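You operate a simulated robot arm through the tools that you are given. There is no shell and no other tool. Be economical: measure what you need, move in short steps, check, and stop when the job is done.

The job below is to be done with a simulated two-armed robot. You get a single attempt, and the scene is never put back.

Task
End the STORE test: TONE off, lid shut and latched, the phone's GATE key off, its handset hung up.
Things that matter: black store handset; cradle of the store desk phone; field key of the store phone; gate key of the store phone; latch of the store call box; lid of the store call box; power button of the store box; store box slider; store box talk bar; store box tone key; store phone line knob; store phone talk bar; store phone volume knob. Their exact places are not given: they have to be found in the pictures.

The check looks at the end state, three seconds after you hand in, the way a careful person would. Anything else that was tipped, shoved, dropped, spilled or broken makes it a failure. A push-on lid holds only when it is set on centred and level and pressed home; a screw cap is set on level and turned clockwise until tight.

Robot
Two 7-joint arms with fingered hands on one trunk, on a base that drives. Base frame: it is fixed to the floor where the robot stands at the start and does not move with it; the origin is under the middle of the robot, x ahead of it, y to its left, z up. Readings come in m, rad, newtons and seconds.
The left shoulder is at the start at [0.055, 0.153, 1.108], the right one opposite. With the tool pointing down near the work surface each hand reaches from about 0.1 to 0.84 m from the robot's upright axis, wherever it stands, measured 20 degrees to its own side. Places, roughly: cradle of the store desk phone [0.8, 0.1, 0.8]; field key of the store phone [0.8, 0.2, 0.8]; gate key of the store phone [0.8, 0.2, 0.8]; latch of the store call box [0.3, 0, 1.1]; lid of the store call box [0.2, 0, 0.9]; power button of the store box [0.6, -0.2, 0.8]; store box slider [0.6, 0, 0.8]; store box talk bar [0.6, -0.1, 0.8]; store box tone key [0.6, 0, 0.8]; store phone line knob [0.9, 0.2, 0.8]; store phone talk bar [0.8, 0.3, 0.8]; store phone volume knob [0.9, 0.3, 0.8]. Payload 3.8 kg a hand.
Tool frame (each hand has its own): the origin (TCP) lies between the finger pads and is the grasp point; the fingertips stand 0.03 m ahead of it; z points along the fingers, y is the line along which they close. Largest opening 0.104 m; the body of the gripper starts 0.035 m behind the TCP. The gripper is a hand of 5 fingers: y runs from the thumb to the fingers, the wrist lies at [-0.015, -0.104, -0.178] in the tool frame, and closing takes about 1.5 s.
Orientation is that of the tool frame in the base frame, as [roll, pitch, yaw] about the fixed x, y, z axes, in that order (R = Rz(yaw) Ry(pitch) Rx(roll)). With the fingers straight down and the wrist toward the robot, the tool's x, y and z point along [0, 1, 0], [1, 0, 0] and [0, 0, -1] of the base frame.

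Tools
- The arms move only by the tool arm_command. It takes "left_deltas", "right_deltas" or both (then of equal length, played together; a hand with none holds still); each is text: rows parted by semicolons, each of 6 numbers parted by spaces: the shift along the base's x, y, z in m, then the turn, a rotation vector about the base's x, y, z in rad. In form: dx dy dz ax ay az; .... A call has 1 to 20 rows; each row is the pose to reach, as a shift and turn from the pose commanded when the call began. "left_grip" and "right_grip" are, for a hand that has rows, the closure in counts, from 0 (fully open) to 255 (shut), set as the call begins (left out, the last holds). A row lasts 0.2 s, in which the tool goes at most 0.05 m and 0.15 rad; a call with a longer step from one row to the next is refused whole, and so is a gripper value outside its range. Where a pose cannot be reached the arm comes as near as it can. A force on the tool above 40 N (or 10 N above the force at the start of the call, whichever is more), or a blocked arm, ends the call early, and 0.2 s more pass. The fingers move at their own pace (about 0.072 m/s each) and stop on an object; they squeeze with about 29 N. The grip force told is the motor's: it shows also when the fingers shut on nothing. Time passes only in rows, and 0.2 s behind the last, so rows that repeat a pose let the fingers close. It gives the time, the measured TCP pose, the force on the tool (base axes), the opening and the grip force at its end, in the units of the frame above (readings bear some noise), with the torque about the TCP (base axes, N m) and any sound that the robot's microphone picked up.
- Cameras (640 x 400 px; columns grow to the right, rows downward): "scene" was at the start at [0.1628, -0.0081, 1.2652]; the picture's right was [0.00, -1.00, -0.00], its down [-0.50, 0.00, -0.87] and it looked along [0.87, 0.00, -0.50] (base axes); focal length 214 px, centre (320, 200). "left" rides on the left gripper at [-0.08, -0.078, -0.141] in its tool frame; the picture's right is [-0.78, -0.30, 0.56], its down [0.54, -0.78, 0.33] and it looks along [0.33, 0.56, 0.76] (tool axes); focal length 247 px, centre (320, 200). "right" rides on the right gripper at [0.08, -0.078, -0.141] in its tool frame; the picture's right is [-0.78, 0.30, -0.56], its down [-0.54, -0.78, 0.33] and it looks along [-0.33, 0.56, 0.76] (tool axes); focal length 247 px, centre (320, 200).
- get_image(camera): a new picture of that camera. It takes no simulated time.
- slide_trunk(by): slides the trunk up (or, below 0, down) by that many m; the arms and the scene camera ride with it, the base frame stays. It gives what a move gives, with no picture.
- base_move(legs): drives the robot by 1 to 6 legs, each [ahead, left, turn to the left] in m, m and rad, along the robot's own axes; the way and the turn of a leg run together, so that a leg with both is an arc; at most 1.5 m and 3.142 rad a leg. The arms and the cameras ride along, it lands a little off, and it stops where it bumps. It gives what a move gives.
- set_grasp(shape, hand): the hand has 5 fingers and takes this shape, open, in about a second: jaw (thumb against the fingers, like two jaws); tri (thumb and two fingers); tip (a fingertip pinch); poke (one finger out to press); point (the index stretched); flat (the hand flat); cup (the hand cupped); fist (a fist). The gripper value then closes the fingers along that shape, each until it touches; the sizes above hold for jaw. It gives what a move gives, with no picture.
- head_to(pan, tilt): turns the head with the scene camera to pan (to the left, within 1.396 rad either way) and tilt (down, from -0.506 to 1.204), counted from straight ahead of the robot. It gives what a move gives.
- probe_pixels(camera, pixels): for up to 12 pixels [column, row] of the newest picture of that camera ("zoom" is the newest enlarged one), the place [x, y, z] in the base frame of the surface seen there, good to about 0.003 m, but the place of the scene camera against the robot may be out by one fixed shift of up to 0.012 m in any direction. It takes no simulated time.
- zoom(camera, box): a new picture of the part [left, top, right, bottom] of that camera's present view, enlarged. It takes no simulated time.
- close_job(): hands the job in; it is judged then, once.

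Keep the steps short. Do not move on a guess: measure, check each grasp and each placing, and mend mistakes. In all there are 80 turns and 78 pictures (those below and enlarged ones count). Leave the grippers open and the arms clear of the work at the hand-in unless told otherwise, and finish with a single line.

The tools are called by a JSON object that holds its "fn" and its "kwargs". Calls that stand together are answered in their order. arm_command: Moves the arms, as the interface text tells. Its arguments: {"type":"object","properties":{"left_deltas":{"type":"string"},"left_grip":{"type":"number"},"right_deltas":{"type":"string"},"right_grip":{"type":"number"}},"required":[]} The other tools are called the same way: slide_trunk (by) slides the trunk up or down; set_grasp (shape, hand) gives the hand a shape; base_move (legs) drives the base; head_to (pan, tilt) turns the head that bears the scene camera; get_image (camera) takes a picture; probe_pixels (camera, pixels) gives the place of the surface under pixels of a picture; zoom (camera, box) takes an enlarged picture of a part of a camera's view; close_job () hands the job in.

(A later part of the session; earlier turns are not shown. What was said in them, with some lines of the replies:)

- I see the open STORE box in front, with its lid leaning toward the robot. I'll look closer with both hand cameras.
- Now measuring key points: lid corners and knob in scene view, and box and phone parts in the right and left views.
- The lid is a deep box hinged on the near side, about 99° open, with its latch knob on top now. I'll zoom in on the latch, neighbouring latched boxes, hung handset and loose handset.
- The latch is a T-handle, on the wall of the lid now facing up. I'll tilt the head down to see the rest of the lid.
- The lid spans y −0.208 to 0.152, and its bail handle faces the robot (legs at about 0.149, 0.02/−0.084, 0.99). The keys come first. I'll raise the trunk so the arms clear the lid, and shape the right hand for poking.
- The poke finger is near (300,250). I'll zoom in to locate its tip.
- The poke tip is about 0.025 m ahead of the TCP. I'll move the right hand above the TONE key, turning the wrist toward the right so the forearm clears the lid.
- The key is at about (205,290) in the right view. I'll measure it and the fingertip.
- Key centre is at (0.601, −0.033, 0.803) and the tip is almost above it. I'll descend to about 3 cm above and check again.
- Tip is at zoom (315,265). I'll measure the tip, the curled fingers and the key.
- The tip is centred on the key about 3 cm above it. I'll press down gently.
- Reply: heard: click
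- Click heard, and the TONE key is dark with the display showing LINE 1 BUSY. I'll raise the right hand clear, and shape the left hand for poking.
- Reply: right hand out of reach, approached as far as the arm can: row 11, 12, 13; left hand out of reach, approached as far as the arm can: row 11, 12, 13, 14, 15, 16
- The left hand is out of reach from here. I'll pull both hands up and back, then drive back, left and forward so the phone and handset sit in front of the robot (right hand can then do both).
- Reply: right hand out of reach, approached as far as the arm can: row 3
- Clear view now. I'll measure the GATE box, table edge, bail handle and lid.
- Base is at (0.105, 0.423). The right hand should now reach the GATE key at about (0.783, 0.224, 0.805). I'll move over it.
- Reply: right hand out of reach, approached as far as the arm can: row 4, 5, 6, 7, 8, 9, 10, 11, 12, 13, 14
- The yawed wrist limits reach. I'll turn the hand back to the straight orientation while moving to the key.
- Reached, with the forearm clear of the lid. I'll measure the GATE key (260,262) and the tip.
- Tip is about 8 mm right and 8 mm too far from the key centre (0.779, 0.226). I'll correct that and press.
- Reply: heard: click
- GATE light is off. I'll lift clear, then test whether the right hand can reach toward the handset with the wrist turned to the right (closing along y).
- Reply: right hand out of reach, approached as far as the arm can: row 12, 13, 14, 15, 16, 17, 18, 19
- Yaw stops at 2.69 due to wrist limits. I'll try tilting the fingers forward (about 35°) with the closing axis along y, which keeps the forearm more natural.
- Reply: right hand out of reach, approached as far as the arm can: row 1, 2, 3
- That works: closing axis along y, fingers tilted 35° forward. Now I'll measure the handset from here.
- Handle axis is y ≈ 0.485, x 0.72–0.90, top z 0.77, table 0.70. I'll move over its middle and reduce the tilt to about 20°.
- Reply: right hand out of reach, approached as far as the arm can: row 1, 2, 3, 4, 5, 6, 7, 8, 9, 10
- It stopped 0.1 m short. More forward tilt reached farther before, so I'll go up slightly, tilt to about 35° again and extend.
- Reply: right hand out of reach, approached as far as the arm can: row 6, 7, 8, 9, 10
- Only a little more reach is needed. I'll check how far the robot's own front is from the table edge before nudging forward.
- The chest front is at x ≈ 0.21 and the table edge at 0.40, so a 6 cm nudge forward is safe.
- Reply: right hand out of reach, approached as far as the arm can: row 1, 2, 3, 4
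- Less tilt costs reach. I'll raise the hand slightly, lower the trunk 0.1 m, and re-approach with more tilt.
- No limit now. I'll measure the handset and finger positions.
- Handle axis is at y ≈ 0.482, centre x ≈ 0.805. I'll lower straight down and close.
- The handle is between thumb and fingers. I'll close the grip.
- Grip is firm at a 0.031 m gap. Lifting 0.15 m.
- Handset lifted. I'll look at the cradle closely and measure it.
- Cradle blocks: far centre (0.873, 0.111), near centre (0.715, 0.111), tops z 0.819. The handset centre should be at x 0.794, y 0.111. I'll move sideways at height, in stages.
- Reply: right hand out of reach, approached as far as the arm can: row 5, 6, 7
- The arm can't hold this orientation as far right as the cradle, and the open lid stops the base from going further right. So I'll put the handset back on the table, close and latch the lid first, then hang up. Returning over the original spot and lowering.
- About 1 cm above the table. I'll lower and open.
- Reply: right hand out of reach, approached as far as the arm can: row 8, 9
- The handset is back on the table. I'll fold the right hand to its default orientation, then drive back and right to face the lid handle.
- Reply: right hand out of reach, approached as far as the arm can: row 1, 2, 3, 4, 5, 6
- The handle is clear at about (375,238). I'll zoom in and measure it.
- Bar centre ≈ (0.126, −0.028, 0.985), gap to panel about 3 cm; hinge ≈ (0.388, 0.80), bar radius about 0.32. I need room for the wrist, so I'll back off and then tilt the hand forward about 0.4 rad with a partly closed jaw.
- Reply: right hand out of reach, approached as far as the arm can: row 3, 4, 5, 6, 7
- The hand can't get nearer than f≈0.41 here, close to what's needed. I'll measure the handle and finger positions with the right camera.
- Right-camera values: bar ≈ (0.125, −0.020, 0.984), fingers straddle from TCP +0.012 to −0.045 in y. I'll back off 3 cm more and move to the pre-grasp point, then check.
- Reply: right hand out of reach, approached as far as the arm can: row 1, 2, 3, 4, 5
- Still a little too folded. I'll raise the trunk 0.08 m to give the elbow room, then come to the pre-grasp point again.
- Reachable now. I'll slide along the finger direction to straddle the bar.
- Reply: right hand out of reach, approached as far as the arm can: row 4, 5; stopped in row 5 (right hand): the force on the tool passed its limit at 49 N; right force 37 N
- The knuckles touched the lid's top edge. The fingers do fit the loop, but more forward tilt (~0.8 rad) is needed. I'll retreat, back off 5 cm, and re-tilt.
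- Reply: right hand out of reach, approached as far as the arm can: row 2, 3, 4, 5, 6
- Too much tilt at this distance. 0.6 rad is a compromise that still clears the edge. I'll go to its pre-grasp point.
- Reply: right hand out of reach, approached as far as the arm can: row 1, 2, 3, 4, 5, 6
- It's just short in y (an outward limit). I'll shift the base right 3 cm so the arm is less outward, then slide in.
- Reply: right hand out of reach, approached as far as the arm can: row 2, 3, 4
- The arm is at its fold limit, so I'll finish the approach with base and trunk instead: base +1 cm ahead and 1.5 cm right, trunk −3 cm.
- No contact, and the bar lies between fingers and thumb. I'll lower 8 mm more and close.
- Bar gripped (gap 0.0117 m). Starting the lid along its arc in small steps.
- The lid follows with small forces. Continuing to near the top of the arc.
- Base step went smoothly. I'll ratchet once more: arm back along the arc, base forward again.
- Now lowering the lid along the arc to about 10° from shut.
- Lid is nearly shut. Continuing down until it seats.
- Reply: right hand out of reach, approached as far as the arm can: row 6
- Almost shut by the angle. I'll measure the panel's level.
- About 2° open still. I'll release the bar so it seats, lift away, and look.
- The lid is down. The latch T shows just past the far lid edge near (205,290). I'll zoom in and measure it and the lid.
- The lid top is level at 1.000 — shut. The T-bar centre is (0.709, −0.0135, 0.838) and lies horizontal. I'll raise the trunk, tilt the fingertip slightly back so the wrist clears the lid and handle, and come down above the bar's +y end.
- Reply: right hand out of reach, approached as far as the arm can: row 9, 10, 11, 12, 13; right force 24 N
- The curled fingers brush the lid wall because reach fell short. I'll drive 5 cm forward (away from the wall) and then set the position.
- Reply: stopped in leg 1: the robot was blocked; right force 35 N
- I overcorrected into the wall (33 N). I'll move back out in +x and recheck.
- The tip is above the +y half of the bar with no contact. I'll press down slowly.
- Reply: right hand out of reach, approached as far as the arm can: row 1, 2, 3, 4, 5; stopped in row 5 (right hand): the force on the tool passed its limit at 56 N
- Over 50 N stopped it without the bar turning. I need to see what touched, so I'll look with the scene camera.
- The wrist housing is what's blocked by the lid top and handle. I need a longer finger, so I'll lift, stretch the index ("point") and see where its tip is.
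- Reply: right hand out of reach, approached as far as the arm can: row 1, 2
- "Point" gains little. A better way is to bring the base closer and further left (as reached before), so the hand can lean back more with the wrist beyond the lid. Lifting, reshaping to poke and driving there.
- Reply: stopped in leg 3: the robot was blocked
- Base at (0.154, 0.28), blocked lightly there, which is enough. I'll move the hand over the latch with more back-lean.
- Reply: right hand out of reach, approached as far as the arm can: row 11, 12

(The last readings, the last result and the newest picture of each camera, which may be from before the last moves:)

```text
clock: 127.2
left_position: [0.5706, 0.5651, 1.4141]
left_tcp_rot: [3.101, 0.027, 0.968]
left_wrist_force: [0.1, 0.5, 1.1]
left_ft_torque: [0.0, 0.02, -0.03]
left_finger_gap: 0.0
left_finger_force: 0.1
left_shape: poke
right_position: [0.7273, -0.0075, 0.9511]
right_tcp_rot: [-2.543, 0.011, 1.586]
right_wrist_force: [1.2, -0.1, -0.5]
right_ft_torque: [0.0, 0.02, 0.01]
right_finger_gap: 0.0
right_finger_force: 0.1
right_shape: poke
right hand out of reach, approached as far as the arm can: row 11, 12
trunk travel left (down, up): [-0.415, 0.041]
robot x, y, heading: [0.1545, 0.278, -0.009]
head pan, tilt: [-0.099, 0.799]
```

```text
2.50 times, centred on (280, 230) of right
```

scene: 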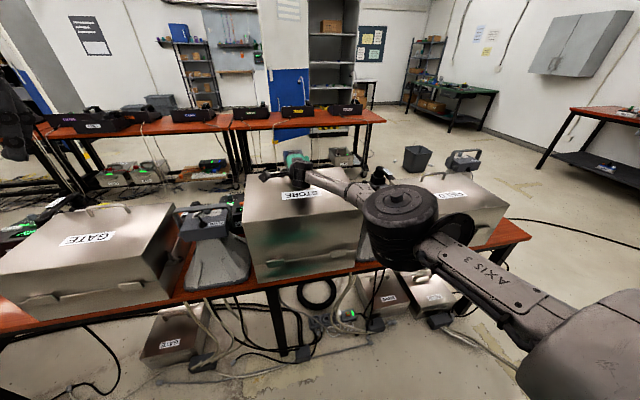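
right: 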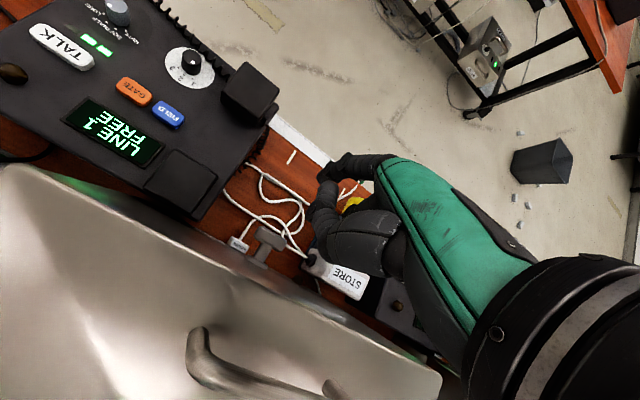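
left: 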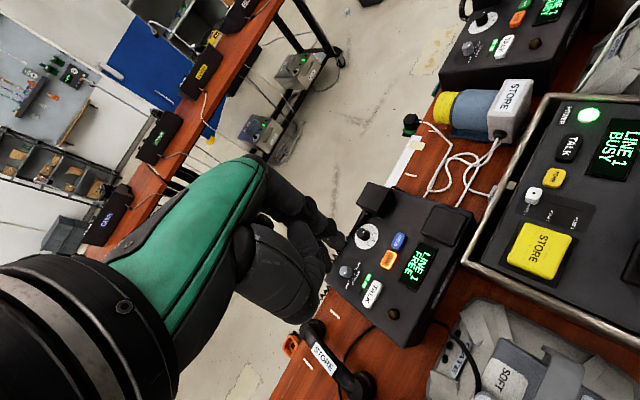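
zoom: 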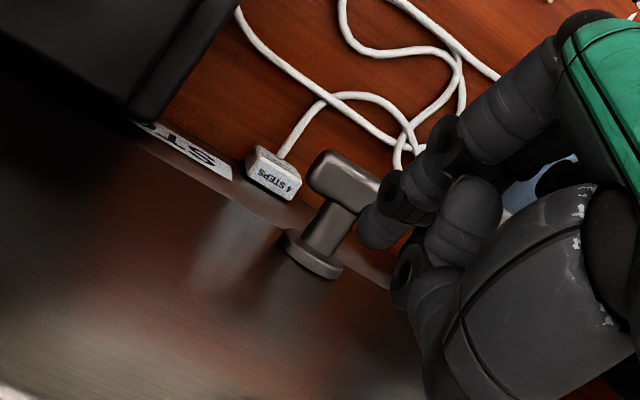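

The lean works, and the tip is over the T. I'll use the trunk to go lower, keeping arm margin: arm up 5 cm, trunk down 12 cm, then press the +y end down.

{"fn": "arm_command", "kwargs": {"right_deltas": "0 0.003 0.025 0 0 0; 0 0.005 0.05 0 0 0; 0 0.005 0.05 0 0 0"}}

{"fn": "slide_trunk", "kwargs": {"by": -0.12}}

{"fn": "arm_command", "kwargs": {"right_deltas": "0 0 -0.010 0 0 0; 0 0 -0.016 0 0 0; 0 0 -0.022 0 0 0; 0 0 -0.028 0 0 0; 0 0 -0.034 0 0 0; 0 0 -0.040 0 0 0; 0 0 -0.046 0 0 0; 0 0 -0.052 0 0 0"}}

{"fn": "zoom", "kwargs": {"camera": "right", "box": [160, 150, 400, 310]}}

```text
clock: 128.0
left_position: [0.5719, 0.567, 1.4138]
left_tcp_rot: [3.103, 0.026, 0.969]
left_wrist_force: [-0.3, -0.8, 0.0]
left_ft_torque: [-0.03, 0.02, -0.01]
left_finger_gap: 0.0
left_finger_force: 0.0
left_shape: poke
right_position: [0.7268, -0.0029, 1.002]
right_tcp_rot: [-2.543, 0.01, 1.587]
right_wrist_force: [0.4, -0.4, 0.2]
right_ft_torque: [0.01, 0.02, -0.01]
right_finger_gap: 0.0003
right_finger_force: 0.1
right_shape: poke
trunk travel left (down, up): [-0.415, 0.041]
robot x, y, heading: [0.1493, 0.2825, -0.007]
head pan, tilt: [-0.099, 0.799]
```

```text
clock: 129.5
left_position: [0.5707, 0.5669, 1.2953]
left_tcp_rot: [3.102, 0.027, 0.969]
left_wrist_force: [-0.6, -0.2, -0.5]
left_ft_torque: [-0.03, 0.01, -0.03]
left_finger_gap: 0.0001
left_finger_force: 0.1
left_shape: poke
right_position: [0.7257, -0.0025, 0.8832]
right_tcp_rot: [-2.545, 0.01, 1.587]
right_wrist_force: [-0.8, -0.5, -0.4]
right_ft_torque: [-0.02, -0.01, 0.01]
right_finger_gap: 0.0
right_finger_force: 0.0
right_shape: poke
trunk travel left (down, up): [-0.295, 0.161]
robot x, y, heading: [0.1511, 0.2818, -0.005]
head pan, tilt: [-0.099, 0.799]
```

```text
clock: 131.0
left_position: [0.5702, 0.5685, 1.2947]
left_tcp_rot: [3.1, 0.027, 0.97]
left_wrist_force: [0.1, 0.1, -0.3]
left_ft_torque: [0.04, 0.01, -0.02]
left_finger_gap: 0.0
left_finger_force: 0.0
left_shape: poke
right_position: [0.7314, 0.0045, 0.8484]
right_tcp_rot: [-2.56, 0.0, 1.589]
right_wrist_force: [2.1, 4.1, 11.7]
right_ft_torque: [-0.09, 0.18, 0.01]
right_finger_gap: 0.0
right_finger_force: 0.0
right_shape: poke
trunk travel left (down, up): [-0.295, 0.161]
robot x, y, heading: [0.1518, 0.283, -0.002]
head pan, tilt: [-0.099, 0.799]
stopped in row 7 (right hand): the force on the tool passed its limit at 45 N (the readings are from after the stop); the commanded pose is now the measured one
```

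```text
2.50 times, centred on (280, 230) of right
```

zoom: 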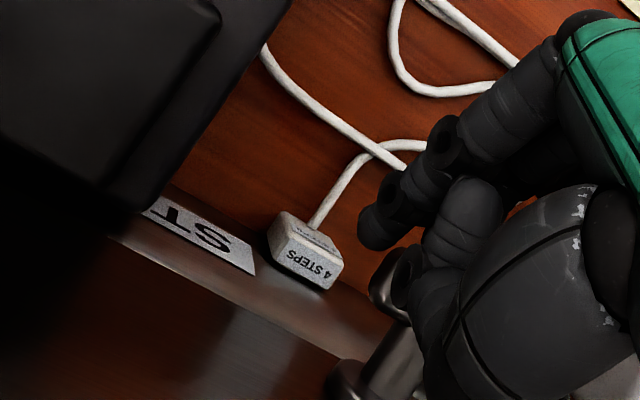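

No turn in that sense (the tip slipped to the end at 45 N), so the latch turns the other way. I'll lift, shift to the −y end and press there.

{"fn": "arm_command", "kwargs": {"right_deltas": "-0.002 0.002 0.02 0 0 0; -0.004 0.002 0.045 0 0 0; -0.004 -0.02 0.045 0 0 0; -0.004 -0.041 0.045 0 0 0; -0.004 -0.041 0.045 0 0 0; -0.004 -0.041 0.03 0 0 0; -0.004 -0.041 0.02 0 0 0; -0.004 -0.041 0.013 0 0 0; -0.004 -0.041 0.006 0 0 0; -0.004 -0.040 0.0 0 0 0; -0.004 -0.038 -0.006 0 0 0; -0.004 -0.036 -0.012 0 0 0; -0.004 -0.034 -0.018 0 0 0"}}

{"fn": "zoom", "kwargs": {"camera": "right", "box": [160, 150, 400, 310]}}

```text
clock: 133.8
left_position: [0.5697, 0.5643, 1.2964]
left_tcp_rot: [3.104, 0.024, 0.969]
left_wrist_force: [0.0, 0.0, -0.1]
left_ft_torque: [-0.03, 0.01, -0.01]
left_finger_gap: 0.0
left_finger_force: 0.1
left_shape: poke
right_position: [0.7253, -0.0377, 0.8293]
right_tcp_rot: [-2.561, 0.006, 1.584]
right_wrist_force: [9.3, -25.1, 15.1]
right_ft_torque: [0.04, 0.11, 0.17]
right_finger_gap: 0.0
right_finger_force: 0.3
right_shape: poke
trunk travel left (down, up): [-0.295, 0.161]
robot x, y, heading: [0.1533, 0.2831, -0.005]
head pan, tilt: [-0.099, 0.799]
```

```text
2.50 times, centred on (280, 230) of right
```

zoom: 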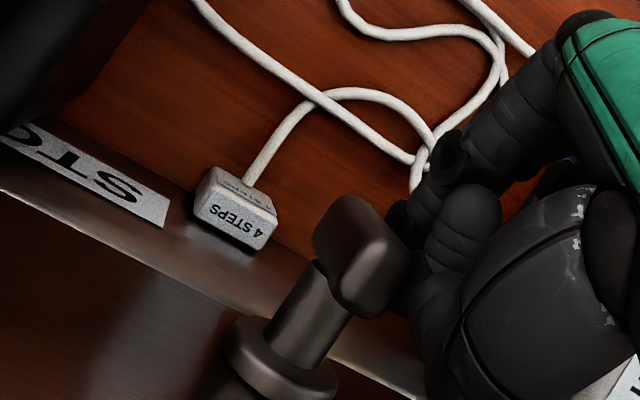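

The T is turning (the +y end is now up). I'll finish by sweeping its upper end toward −y.

{"fn": "arm_command", "kwargs": {"right_deltas": "0 -0.008 0.01 0 0 0; 0 -0.008 0.05 0 0 0; 0 -0.008 0.085 0 0 0; 0 0.03 0.092 0 0 0; 0 0.075 0.092 0 0 0; 0 0.075 0.06 0 0 0; 0 0.075 0.042 0 0 0; 0 0.06 0.042 0 0 0; 0 0.048 0.042 0 0 0; 0 0.040 0.042 0 0 0; 0 0.034 0.042 0 0 0; 0 0.029 0.042 0 0 0; 0 0.025 0.042 0 0 0; 0 0.021 0.042 0 0 0; 0 0.021 0.042 0 0 0"}}

{"fn": "zoom", "kwargs": {"camera": "right", "box": [160, 150, 400, 310]}}

```text
clock: 137.0
left_position: [0.5692, 0.5732, 1.2941]
left_tcp_rot: [3.098, 0.03, 0.97]
left_wrist_force: [0.9, 0.5, 0.0]
left_ft_torque: [-0.02, 0.02, 0.02]
left_finger_gap: 0.0
left_finger_force: 0.1
left_shape: poke
right_position: [0.7276, 0.0011, 0.8723]
right_tcp_rot: [-2.558, -0.002, 1.595]
right_wrist_force: [-1.5, 35.2, 6.0]
right_ft_torque: [0.68, 0.11, -0.51]
right_finger_gap: 0.0003
right_finger_force: 0.1
right_shape: poke
trunk travel left (down, up): [-0.295, 0.161]
robot x, y, heading: [0.1524, 0.2842, 0.001]
head pan, tilt: [-0.099, 0.799]
```

```text
2.50 times, centred on (280, 230) of right
```

zoom: 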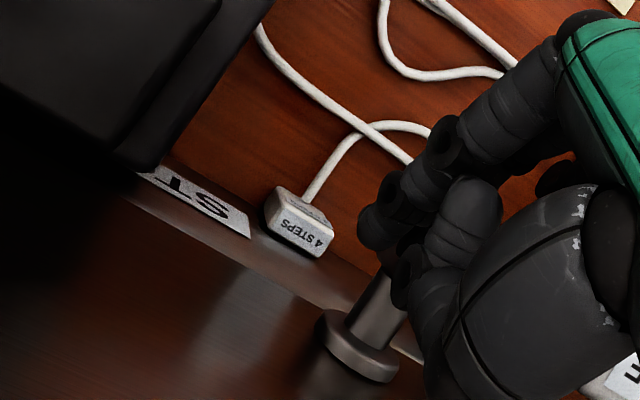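

The upper end is against its stop (35 N) with the bar vertical. Now to hang up the handset: lift off, fold the hand to default, shift base and trunk, then turn the hand to the side-grip orientation that worked.

{"fn": "arm_command", "kwargs": {"right_deltas": "0 0.012 0 0 0 0; 0 0.014 0.04 0 0 0; 0 0.014 0.08 0 0 0; 0 0.014 0.12 0 0 0; -0.01 0.02 0.16 0 -0.1 0; -0.02 0.03 0.20 0 -0.2 0; -0.03 0.04 0.23 0 -0.3 0; -0.04 0.055 0.26 0 -0.4 0; -0.06 0.07 0.28 0 -0.5 0; -0.08 0.085 0.30 0 -0.585 0; -0.08 0.10 0.30 0 -0.585 0"}}

{"fn": "get_image", "kwargs": {"camera": "right"}}

{"fn": "base_move", "kwargs": {"legs": [[-0.012, 0, 0], [0, -0.05, 0]]}}

{"fn": "set_grasp", "kwargs": {"hand": "right", "shape": "jaw"}}

{"fn": "arm_command", "kwargs": {"right_deltas": "0.004 0.029 0 -0.039 -0.039 0.127; 0.008 0.058 0 -0.078 -0.078 0.253; 0.012 0.087 0 -0.118 -0.118 0.38; 0.016 0.116 0 -0.157 -0.157 0.506; 0.02 0.145 0 -0.196 -0.196 0.633; 0.024 0.175 -0.01 -0.235 -0.235 0.76; 0.028 0.205 -0.02 -0.274 -0.274 0.886; 0.032 0.235 -0.03 -0.313 -0.313 1.013; 0.036 0.265 -0.04 -0.352 -0.352 1.139; 0.04 0.295 -0.05 -0.392 -0.392 1.266; 0.045 0.325 -0.05 -0.431 -0.431 1.392; 0.05 0.35 -0.05 -0.47 -0.47 1.519; 0.05 0.35 -0.05 -0.47 -0.47 1.519"}}

{"fn": "slide_trunk", "kwargs": {"by": -0.022}}

```text
clock: 139.4
left_position: [0.5711, 0.5681, 1.294]
left_tcp_rot: [3.1, 0.026, 0.97]
left_wrist_force: [0.9, -0.4, 0.0]
left_ft_torque: [-0.03, 0.01, -0.01]
left_finger_gap: 0.0001
left_finger_force: 0.0
left_shape: poke
right_position: [0.6455, 0.0891, 1.1694]
right_tcp_rot: [-3.14, 0.011, 1.584]
right_wrist_force: [1.0, -0.3, -0.6]
right_ft_torque: [0.0, 0.0, 0.03]
right_finger_gap: 0.0
right_finger_force: 0.1
right_shape: poke
trunk travel left (down, up): [-0.295, 0.161]
robot x, y, heading: [0.1568, 0.279, -0.0]
head pan, tilt: [-0.099, 0.799]
```

```text
3 pictures are left
```

right: 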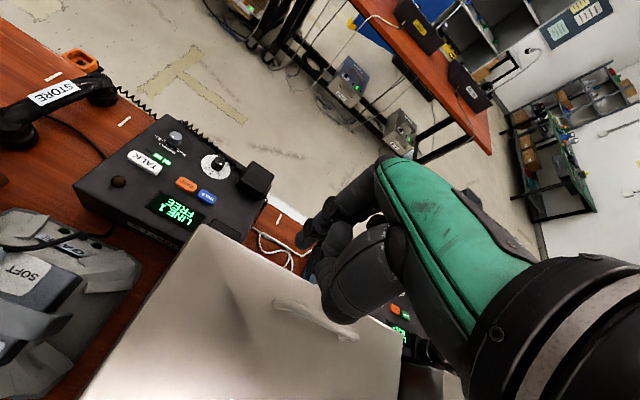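

```text
clock: 140.7
left_position: [0.5545, 0.5298, 1.2922]
left_tcp_rot: [3.103, 0.032, 0.977]
left_wrist_force: [0.5, 1.0, -1.2]
left_ft_torque: [-0.04, 0.02, -0.02]
left_finger_gap: 0.0001
left_finger_force: 0.1
left_shape: poke
right_position: [0.6318, 0.0507, 1.1678]
right_tcp_rot: [-3.138, 0.014, 1.592]
right_wrist_force: [-0.6, -0.4, 0.6]
right_ft_torque: [-0.03, 0.02, 0.01]
right_finger_gap: 0.0001
right_finger_force: 0.0
right_shape: poke
trunk travel left (down, up): [-0.295, 0.161]
robot x, y, heading: [0.1373, 0.2385, 0.008]
head pan, tilt: [-0.099, 0.799]
```

```text
clock: 141.6
left_position: [0.5491, 0.5256, 1.2946]
left_tcp_rot: [3.1, 0.024, 0.976]
left_wrist_force: [-0.4, -0.5, -0.1]
left_ft_torque: [-0.02, 0.01, -0.01]
left_finger_gap: 0.0
left_finger_force: 0.0
left_shape: poke
right_position: [0.6279, 0.0482, 1.17]
right_tcp_rot: [3.141, 0.012, 1.592]
right_wrist_force: [0.0, -0.2, 0.1]
right_ft_torque: [0.0, -0.01, 0.0]
right_finger_gap: 0.1038
right_finger_force: 0.0
right_shape: jaw
trunk travel left (down, up): [-0.295, 0.161]
robot x, y, heading: [0.1307, 0.2389, 0.006]
head pan, tilt: [-0.099, 0.799]
```

```text
clock: 144.4
left_position: [0.5494, 0.5319, 1.2935]
left_tcp_rot: [3.098, 0.029, 0.977]
left_wrist_force: [0.1, 0.6, 0.3]
left_ft_torque: [-0.05, -0.01, -0.02]
left_finger_gap: 0.0003
left_finger_force: 0.0
left_shape: poke
right_position: [0.6825, 0.4019, 1.1362]
right_tcp_rot: [3.001, 0.649, 3.014]
right_wrist_force: [-0.1, 0.7, 0.2]
right_ft_torque: [-0.04, -0.04, -0.01]
right_finger_gap: 0.1038
right_finger_force: 0.1
right_shape: jaw
right hand out of reach, approached as far as the arm can: row 10, 11, 12, 13
trunk travel left (down, up): [-0.295, 0.161]
robot x, y, heading: [0.1357, 0.2403, 0.002]
head pan, tilt: [-0.099, 0.799]
```

```text
clock: 145.0
left_position: [0.5513, 0.5259, 1.2709]
left_tcp_rot: [3.1, 0.029, 0.975]
left_wrist_force: [-0.6, -0.2, -0.4]
left_ft_torque: [0.01, 0.04, 0.02]
left_finger_gap: 0.0
left_finger_force: 0.0
left_shape: poke
right_position: [0.6861, 0.3987, 1.1148]
right_tcp_rot: [2.993, 0.645, 3.008]
right_wrist_force: [-0.3, 0.0, -0.2]
right_ft_torque: [0.02, 0.01, 0.01]
right_finger_gap: 0.1038
right_finger_force: 0.1
right_shape: jaw
trunk travel left (down, up): [-0.273, 0.183]
robot x, y, heading: [0.1327, 0.2346, 0.004]
head pan, tilt: [-0.099, 0.799]
```

Handset is still in place (picture). I'll drive left/forward to the earlier pick-up stance and hover over it with a corrected orientation.

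{"fn": "base_move", "kwargs": {"legs": [[0, 0.165, 0], [0.03, 0, 0]]}}

{"fn": "arm_command", "kwargs": {"right_deltas": "0.02 -0.015 -0.01 -0.04 0.011 0.015; 0.04 -0.03 -0.03 -0.08 0.022 0.03; 0.06 -0.045 -0.06 -0.1175 0.033 0.0455; 0.08 -0.06 -0.09 -0.1175 0.033 0.0455; 0.09 -0.075 -0.13 -0.1175 0.033 0.0455; 0.09 -0.08 -0.17 -0.1175 0.033 0.0455; 0.09 -0.08 -0.21 -0.1175 0.033 0.0455; 0.09 -0.08 -0.24 -0.1175 0.033 0.0455; 0.09 -0.08 -0.24 -0.1175 0.033 0.0455"}}

```text
clock: 146.9
left_position: [0.5738, 0.6906, 1.2749]
left_tcp_rot: [3.097, 0.024, 0.976]
left_wrist_force: [-1.6, -0.4, -0.1]
left_ft_torque: [0.01, -0.01, 0.02]
left_finger_gap: 0.0
left_finger_force: 0.0
left_shape: poke
right_position: [0.7081, 0.563, 1.1186]
right_tcp_rot: [2.992, 0.651, 3.008]
right_wrist_force: [0.1, -0.2, -0.3]
right_ft_torque: [0.01, -0.02, -0.02]
right_finger_gap: 0.104
right_finger_force: 0.1
right_shape: jaw
trunk travel left (down, up): [-0.273, 0.183]
robot x, y, heading: [0.1613, 0.4025, 0.0]
head pan, tilt: [-0.099, 0.799]
```

```text
clock: 148.9
left_position: [0.5794, 0.6928, 1.2738]
left_tcp_rot: [3.103, 0.027, 0.976]
left_wrist_force: [-0.1, -0.2, 0.0]
left_ft_torque: [-0.02, 0.03, 0.01]
left_finger_gap: 0.0001
left_finger_force: 0.1
left_shape: poke
right_position: [0.8035, 0.4838, 0.875]
right_tcp_rot: [3.141, 0.621, -3.139]
right_wrist_force: [0.0, 0.7, 0.0]
right_ft_torque: [0.0, -0.03, 0.04]
right_finger_gap: 0.1037
right_finger_force: 0.1
right_shape: jaw
right hand out of reach, approached as far as the arm can: row 4
trunk travel left (down, up): [-0.273, 0.183]
robot x, y, heading: [0.1644, 0.4057, 0.003]
head pan, tilt: [-0.099, 0.799]
```

Right above it with the earlier grasp orientation. I'll descend to the known grasp pose, close, and lift.

{"fn": "arm_command", "kwargs": {"right_deltas": "0.001 0 -0.03 0 0 0; 0.002 0 -0.06 0 0 0; 0.002 0 -0.085 0 0 0; 0.002 0 -0.10 0 0 0; 0.002 0 -0.110 0 0 0; 0.002 0 -0.110 0 0 0"}}

{"fn": "arm_command", "kwargs": {"right_deltas": "0 0 0 0 0 0; 0 0 0 0 0 0; 0 0 0 0 0 0; 0 0 0 0 0 0; 0 0 0 0 0 0; 0 0 0 0 0 0; 0 0 0 0 0 0; 0 0 0 0 0 0", "right_grip": 255}}

{"fn": "arm_command", "kwargs": {"right_deltas": "0 0 0.03 0 0 0; 0 0 0.07 0 0 0; 0 0 0.11 0 0 0; 0 0 0.15 0 0 0; 0 0 0.175 0 0 0; 0 0 0.175 0 0 0"}}

{"fn": "base_move", "kwargs": {"legs": [[-0.02, 0, 0], [0, -0.2, 0]]}}

```text
clock: 150.3
left_position: [0.5789, 0.6909, 1.2733]
left_tcp_rot: [3.102, 0.027, 0.978]
left_wrist_force: [1.4, -0.6, -0.1]
left_ft_torque: [0.0, 0.03, -0.02]
left_finger_gap: 0.0
left_finger_force: 0.0
left_shape: poke
right_position: [0.8027, 0.4835, 0.7654]
right_tcp_rot: [-3.141, 0.621, -3.138]
right_wrist_force: [-0.8, 0.2, 0.0]
right_ft_torque: [0.0, 0.0, -0.01]
right_finger_gap: 0.104
right_finger_force: 0.1
right_shape: jaw
trunk travel left (down, up): [-0.273, 0.183]
robot x, y, heading: [0.1659, 0.3973, 0.004]
head pan, tilt: [-0.099, 0.799]
```

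```text
clock: 152.1
left_position: [0.5801, 0.6917, 1.2717]
left_tcp_rot: [3.103, 0.024, 0.978]
left_wrist_force: [0.3, -0.4, 0.0]
left_ft_torque: [0.01, -0.01, -0.01]
left_finger_gap: 0.0001
left_finger_force: 0.1
left_shape: poke
right_position: [0.804, 0.4823, 0.7646]
right_tcp_rot: [3.141, 0.619, -3.139]
right_wrist_force: [0.9, -1.0, 0.1]
right_ft_torque: [-0.09, -0.01, 0.01]
right_finger_gap: 0.0316
right_finger_force: 28.5
right_shape: jaw
trunk travel left (down, up): [-0.273, 0.183]
robot x, y, heading: [0.1648, 0.4048, 0.003]
head pan, tilt: [-0.099, 0.799]
```

```text
clock: 153.5
left_position: [0.5802, 0.6916, 1.2716]
left_tcp_rot: [3.102, 0.027, 0.978]
left_wrist_force: [-1.1, 0.0, 0.4]
left_ft_torque: [0.03, -0.03, 0.01]
left_finger_gap: 0.0
left_finger_force: 0.0
left_shape: poke
right_position: [0.8039, 0.4848, 0.9386]
right_tcp_rot: [-3.141, 0.621, 3.141]
right_wrist_force: [0.1, 0.0, -3.4]
right_ft_torque: [-0.01, -0.02, -0.04]
right_finger_gap: 0.0313
right_finger_force: 29.0
right_shape: jaw
trunk travel left (down, up): [-0.273, 0.183]
robot x, y, heading: [0.1626, 0.4019, 0.006]
head pan, tilt: [-0.099, 0.799]
```

```text
clock: 155.5
left_position: [0.5378, 0.5103, 1.2712]
left_tcp_rot: [3.101, 0.029, 0.996]
left_wrist_force: [-0.9, 0.3, 0.5]
left_ft_torque: [-0.03, 0.0, 0.01]
left_finger_gap: 0.0
left_finger_force: 0.1
left_shape: poke
right_position: [0.7652, 0.3083, 0.9392]
right_tcp_rot: [-3.14, 0.622, -3.12]
right_wrist_force: [0.3, 0.8, -2.7]
right_ft_torque: [-0.05, 0.02, 0.02]
right_finger_gap: 0.0315
right_finger_force: 28.8
right_shape: jaw
trunk travel left (down, up): [-0.273, 0.183]
robot x, y, heading: [0.1253, 0.2119, 0.02]
head pan, tilt: [-0.099, 0.799]
```

Handset held, base at (0.125, 0.212). I'll raise the trunk 5 cm so the forearm slopes clear of the lid handle, then move over the cradle and check with a picture.

{"fn": "slide_trunk", "kwargs": {"by": 0.05}}

{"fn": "arm_command", "kwargs": {"right_deltas": "0.01 -0.03 -0.01 0 0 -0.01; 0.02 -0.07 -0.02 0 0 -0.02; 0.03 -0.11 -0.03 0 0 -0.02; 0.03 -0.15 -0.04 0 0 -0.02; 0.03 -0.185 -0.05 0 0 -0.02; 0.03 -0.196 -0.055 0 0 -0.02; 0.03 -0.196 -0.055 0 0 -0.02"}}

{"fn": "get_image", "kwargs": {"camera": "right"}}

```text
clock: 156.4
left_position: [0.5391, 0.5071, 1.3213]
left_tcp_rot: [3.104, 0.026, 0.996]
left_wrist_force: [-0.4, -1.0, -0.1]
left_ft_torque: [0.01, 0.04, -0.01]
left_finger_gap: 0.0
left_finger_force: 0.1
left_shape: poke
right_position: [0.7665, 0.3054, 0.9878]
right_tcp_rot: [3.141, 0.617, -3.12]
right_wrist_force: [-0.2, 0.4, -2.8]
right_ft_torque: [-0.02, 0.07, 0.03]
right_finger_gap: 0.0314
right_finger_force: 29.3
right_shape: jaw
trunk travel left (down, up): [-0.323, 0.133]
robot x, y, heading: [0.1288, 0.2102, 0.022]
head pan, tilt: [-0.099, 0.799]
```

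```text
clock: 158.0
left_position: [0.5389, 0.5069, 1.3213]
left_tcp_rot: [3.102, 0.027, 0.995]
left_wrist_force: [-0.2, 0.4, 0.4]
left_ft_torque: [-0.03, -0.02, 0.01]
left_finger_gap: 0.0
left_finger_force: 0.1
left_shape: poke
right_position: [0.798, 0.11, 0.933]
right_tcp_rot: [-3.14, 0.621, -3.14]
right_wrist_force: [0.2, 1.1, -1.9]
right_ft_torque: [-0.03, 0.05, 0.01]
right_finger_gap: 0.0314
right_finger_force: 28.9
right_shape: jaw
trunk travel left (down, up): [-0.323, 0.133]
robot x, y, heading: [0.1273, 0.21, 0.024]
head pan, tilt: [-0.099, 0.799]
```

```text
2 pictures are left
```

right: 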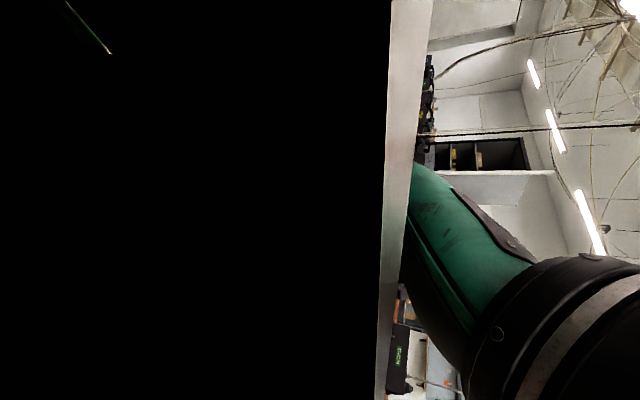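

The wrist camera is now hidden by the lid, so I'll use the scene camera to compare handset and cradle in one view.

{"fn": "zoom", "kwargs": {"camera": "scene", "box": [240, 80, 420, 200]}}

```text
3.33 times, centred on (330, 140) of scene
```

zoom: 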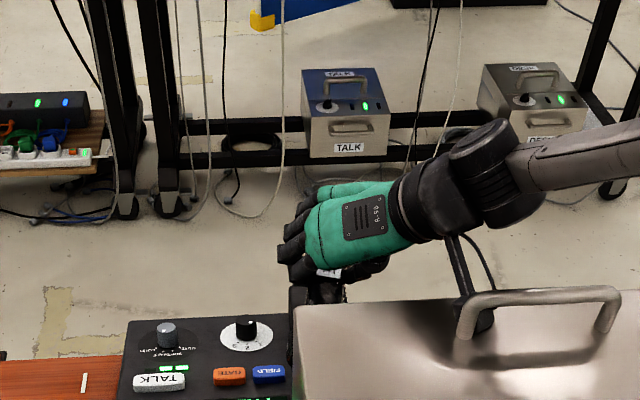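

I'll use the GATE and FIELD keys (known from the hand camera) to find the scene camera's shift, and locate the handset's near cup.

{"fn": "probe_pixels", "kwargs": {"camera": "zoom", "pixels": [[229, 374], [268, 373], [160, 381], [245, 322], [300, 295], [295, 305], [308, 300], [318, 292], [295, 330], [300, 318], [500, 298], [330, 270]]}}

```text
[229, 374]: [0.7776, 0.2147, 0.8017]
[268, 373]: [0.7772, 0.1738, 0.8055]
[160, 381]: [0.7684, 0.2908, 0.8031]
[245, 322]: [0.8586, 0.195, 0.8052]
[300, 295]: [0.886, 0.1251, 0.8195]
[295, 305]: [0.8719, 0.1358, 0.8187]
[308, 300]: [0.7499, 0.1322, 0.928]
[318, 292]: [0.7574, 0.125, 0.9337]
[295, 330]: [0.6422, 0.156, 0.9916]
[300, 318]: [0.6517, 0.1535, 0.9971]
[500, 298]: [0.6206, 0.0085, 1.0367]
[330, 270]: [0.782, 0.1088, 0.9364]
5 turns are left
```

Scene shift is −0.012 m in y, so the true cradle centre is (0.796, 0.123). The handset must move +12 mm in y. Shifting and lowering onto the cradle.

{"fn": "arm_command", "kwargs": {"right_deltas": "0 0.006 0 0 0 0; 0 0.0125 0 0 0 0; 0 0.0125 -0.015 0 0 0; 0 0.0125 -0.03 0 0 0; 0 0.0125 -0.04 0 0 0; 0 0.0125 -0.045 0 0 0; 0 0.0125 -0.049 0 0 0; 0 0.0125 -0.052 0 0 0; 0 0.0125 -0.052 0 0 0"}}

```text
clock: 160.0
left_position: [0.5364, 0.5079, 1.323]
left_tcp_rot: [3.099, 0.026, 0.996]
left_wrist_force: [-0.6, 0.5, 0.2]
left_ft_torque: [0.02, -0.03, -0.01]
left_finger_gap: 0.0
left_finger_force: 0.0
left_shape: poke
right_position: [0.7963, 0.1235, 0.8863]
right_tcp_rot: [3.141, 0.623, -3.141]
right_wrist_force: [1.3, 4.2, 14.4]
right_ft_torque: [-0.1, -0.27, -0.14]
right_finger_gap: 0.0338
right_finger_force: 28.5
right_shape: jaw
trunk travel left (down, up): [-0.323, 0.133]
robot x, y, heading: [0.1309, 0.2118, 0.021]
head pan, tilt: [-0.099, 0.799]
4 turns are left
```

Contact at z 0.886 (expected 0.883) with 14 N: the handset rests on the cradle. I'll open, rise clear, and check with the left hand camera.

{"fn": "arm_command", "kwargs": {"right_deltas": "0 0 0 0 0 0; 0 0 0 0 0 0; 0 0 0 0 0 0; 0 0 0 0 0 0; 0 0 0 0 0 0; 0 0 0 0 0 0; 0 0 0 0 0 0", "right_grip": 0}}

{"fn": "arm_command", "kwargs": {"right_deltas": "0 0 0.02 0 0 0; 0 0 0.05 0 0 0; 0 0 0.09 0 0 0; 0 0 0.13 0 0 0; 0 0 0.17 0 0 0; 0 0 0.21 0 0 0; -0.02 0 0.25 0 0 0; -0.05 -0.02 0.28 0 0 0; -0.08 -0.05 0.30 0 0 0; -0.11 -0.08 0.31 0 0 0; -0.14 -0.11 0.32 0 0 0"}}

{"fn": "get_image", "kwargs": {"camera": "left"}}

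```text
clock: 161.6
left_position: [0.5386, 0.5059, 1.3219]
left_tcp_rot: [3.101, 0.026, 0.997]
left_wrist_force: [-0.5, 0.1, 0.0]
left_ft_torque: [-0.05, -0.01, -0.01]
left_finger_gap: 0.0
left_finger_force: 0.1
left_shape: poke
right_position: [0.7976, 0.1236, 0.8818]
right_tcp_rot: [-3.141, 0.62, -3.141]
right_wrist_force: [1.1, 0.7, 0.5]
right_ft_torque: [0.02, -0.05, 0.03]
right_finger_gap: 0.1036
right_finger_force: 0.1
right_shape: jaw
trunk travel left (down, up): [-0.323, 0.133]
robot x, y, heading: [0.1293, 0.2105, 0.025]
head pan, tilt: [-0.099, 0.799]
```

```text
clock: 164.0
left_position: [0.5373, 0.5076, 1.3217]
left_tcp_rot: [3.101, 0.026, 0.995]
left_wrist_force: [-0.1, 0.6, -0.3]
left_ft_torque: [-0.01, -0.01, -0.01]
left_finger_gap: 0.0
left_finger_force: 0.1
left_shape: poke
right_position: [0.7428, 0.13, 1.1122]
right_tcp_rot: [3.021, 0.673, 3.088]
right_wrist_force: [0.4, 0.1, 0.3]
right_ft_torque: [0.02, 0.0, 0.01]
right_finger_gap: 0.1035
right_finger_force: 0.0
right_shape: jaw
right hand out of reach, approached as far as the arm can: row 5, 6, 7, 8, 9, 10, 11
trunk travel left (down, up): [-0.323, 0.133]
robot x, y, heading: [0.127, 0.2119, 0.024]
head pan, tilt: [-0.099, 0.799]
```

```text
0 pictures are left
3 turns are left
```

left: 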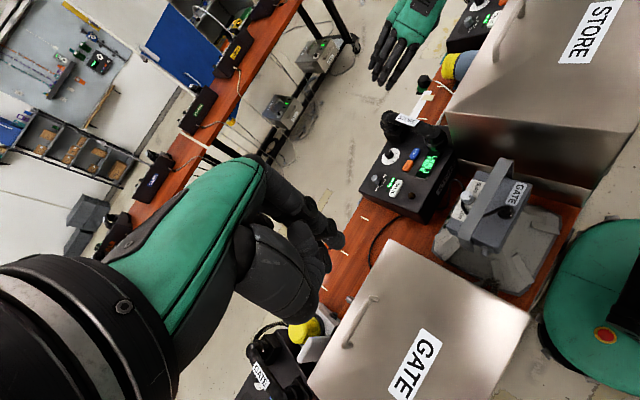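

The handset lies across the cradle with its label up at about (408,119), and the right hand is clear above. I'll probe its level and position.

{"fn": "probe_pixels", "kwargs": {"camera": "left", "pixels": [[386, 118], [392, 128], [403, 118], [412, 120], [420, 124], [428, 128], [436, 134], [442, 142], [395, 136], [409, 164], [500, 40], [390, 70]]}}

```text
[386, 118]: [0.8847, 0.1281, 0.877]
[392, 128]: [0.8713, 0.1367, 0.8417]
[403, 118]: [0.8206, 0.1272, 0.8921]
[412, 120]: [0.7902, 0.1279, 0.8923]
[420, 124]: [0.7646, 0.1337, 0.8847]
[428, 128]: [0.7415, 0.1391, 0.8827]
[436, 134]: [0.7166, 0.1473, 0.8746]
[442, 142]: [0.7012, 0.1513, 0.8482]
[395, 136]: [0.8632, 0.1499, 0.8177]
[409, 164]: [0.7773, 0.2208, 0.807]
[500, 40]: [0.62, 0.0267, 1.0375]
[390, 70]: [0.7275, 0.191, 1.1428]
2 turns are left
```

The handset is level (0.875–0.892) and centred on the blocks, the GATE and TONE keys are off, and the lid is shut with the latch turned. I'll open the left hand and hand in.

{"fn": "set_grasp", "kwargs": {"hand": "left", "shape": "jaw"}}

{"fn": "close_job", "kwargs": {}}

```text
clock: 164.9
left_position: [0.5384, 0.5068, 1.3221]
left_tcp_rot: [3.1, 0.025, 0.996]
left_wrist_force: [-0.5, 0.8, 0.0]
left_ft_torque: [0.01, 0.0, -0.01]
left_finger_gap: 0.1038
left_finger_force: 0.0
left_shape: jaw
right_position: [0.7432, 0.1295, 1.111]
right_tcp_rot: [3.021, 0.674, 3.088]
right_wrist_force: [-1.2, -0.6, 0.6]
right_ft_torque: [0.01, -0.01, -0.02]
right_finger_gap: 0.1038
right_finger_force: 0.0
right_shape: jaw
trunk travel left (down, up): [-0.323, 0.133]
robot x, y, heading: [0.1341, 0.2108, 0.021]
head pan, tilt: [-0.099, 0.799]
```

```text
The job is handed in.
```

Job handed in: TONE and the GATE key are off, the lid is shut and the handset is level on its cradle; I turned the latch to its stop but could not confirm in a picture that it caught, and the base was blocked twice near the table by something I did not identify.
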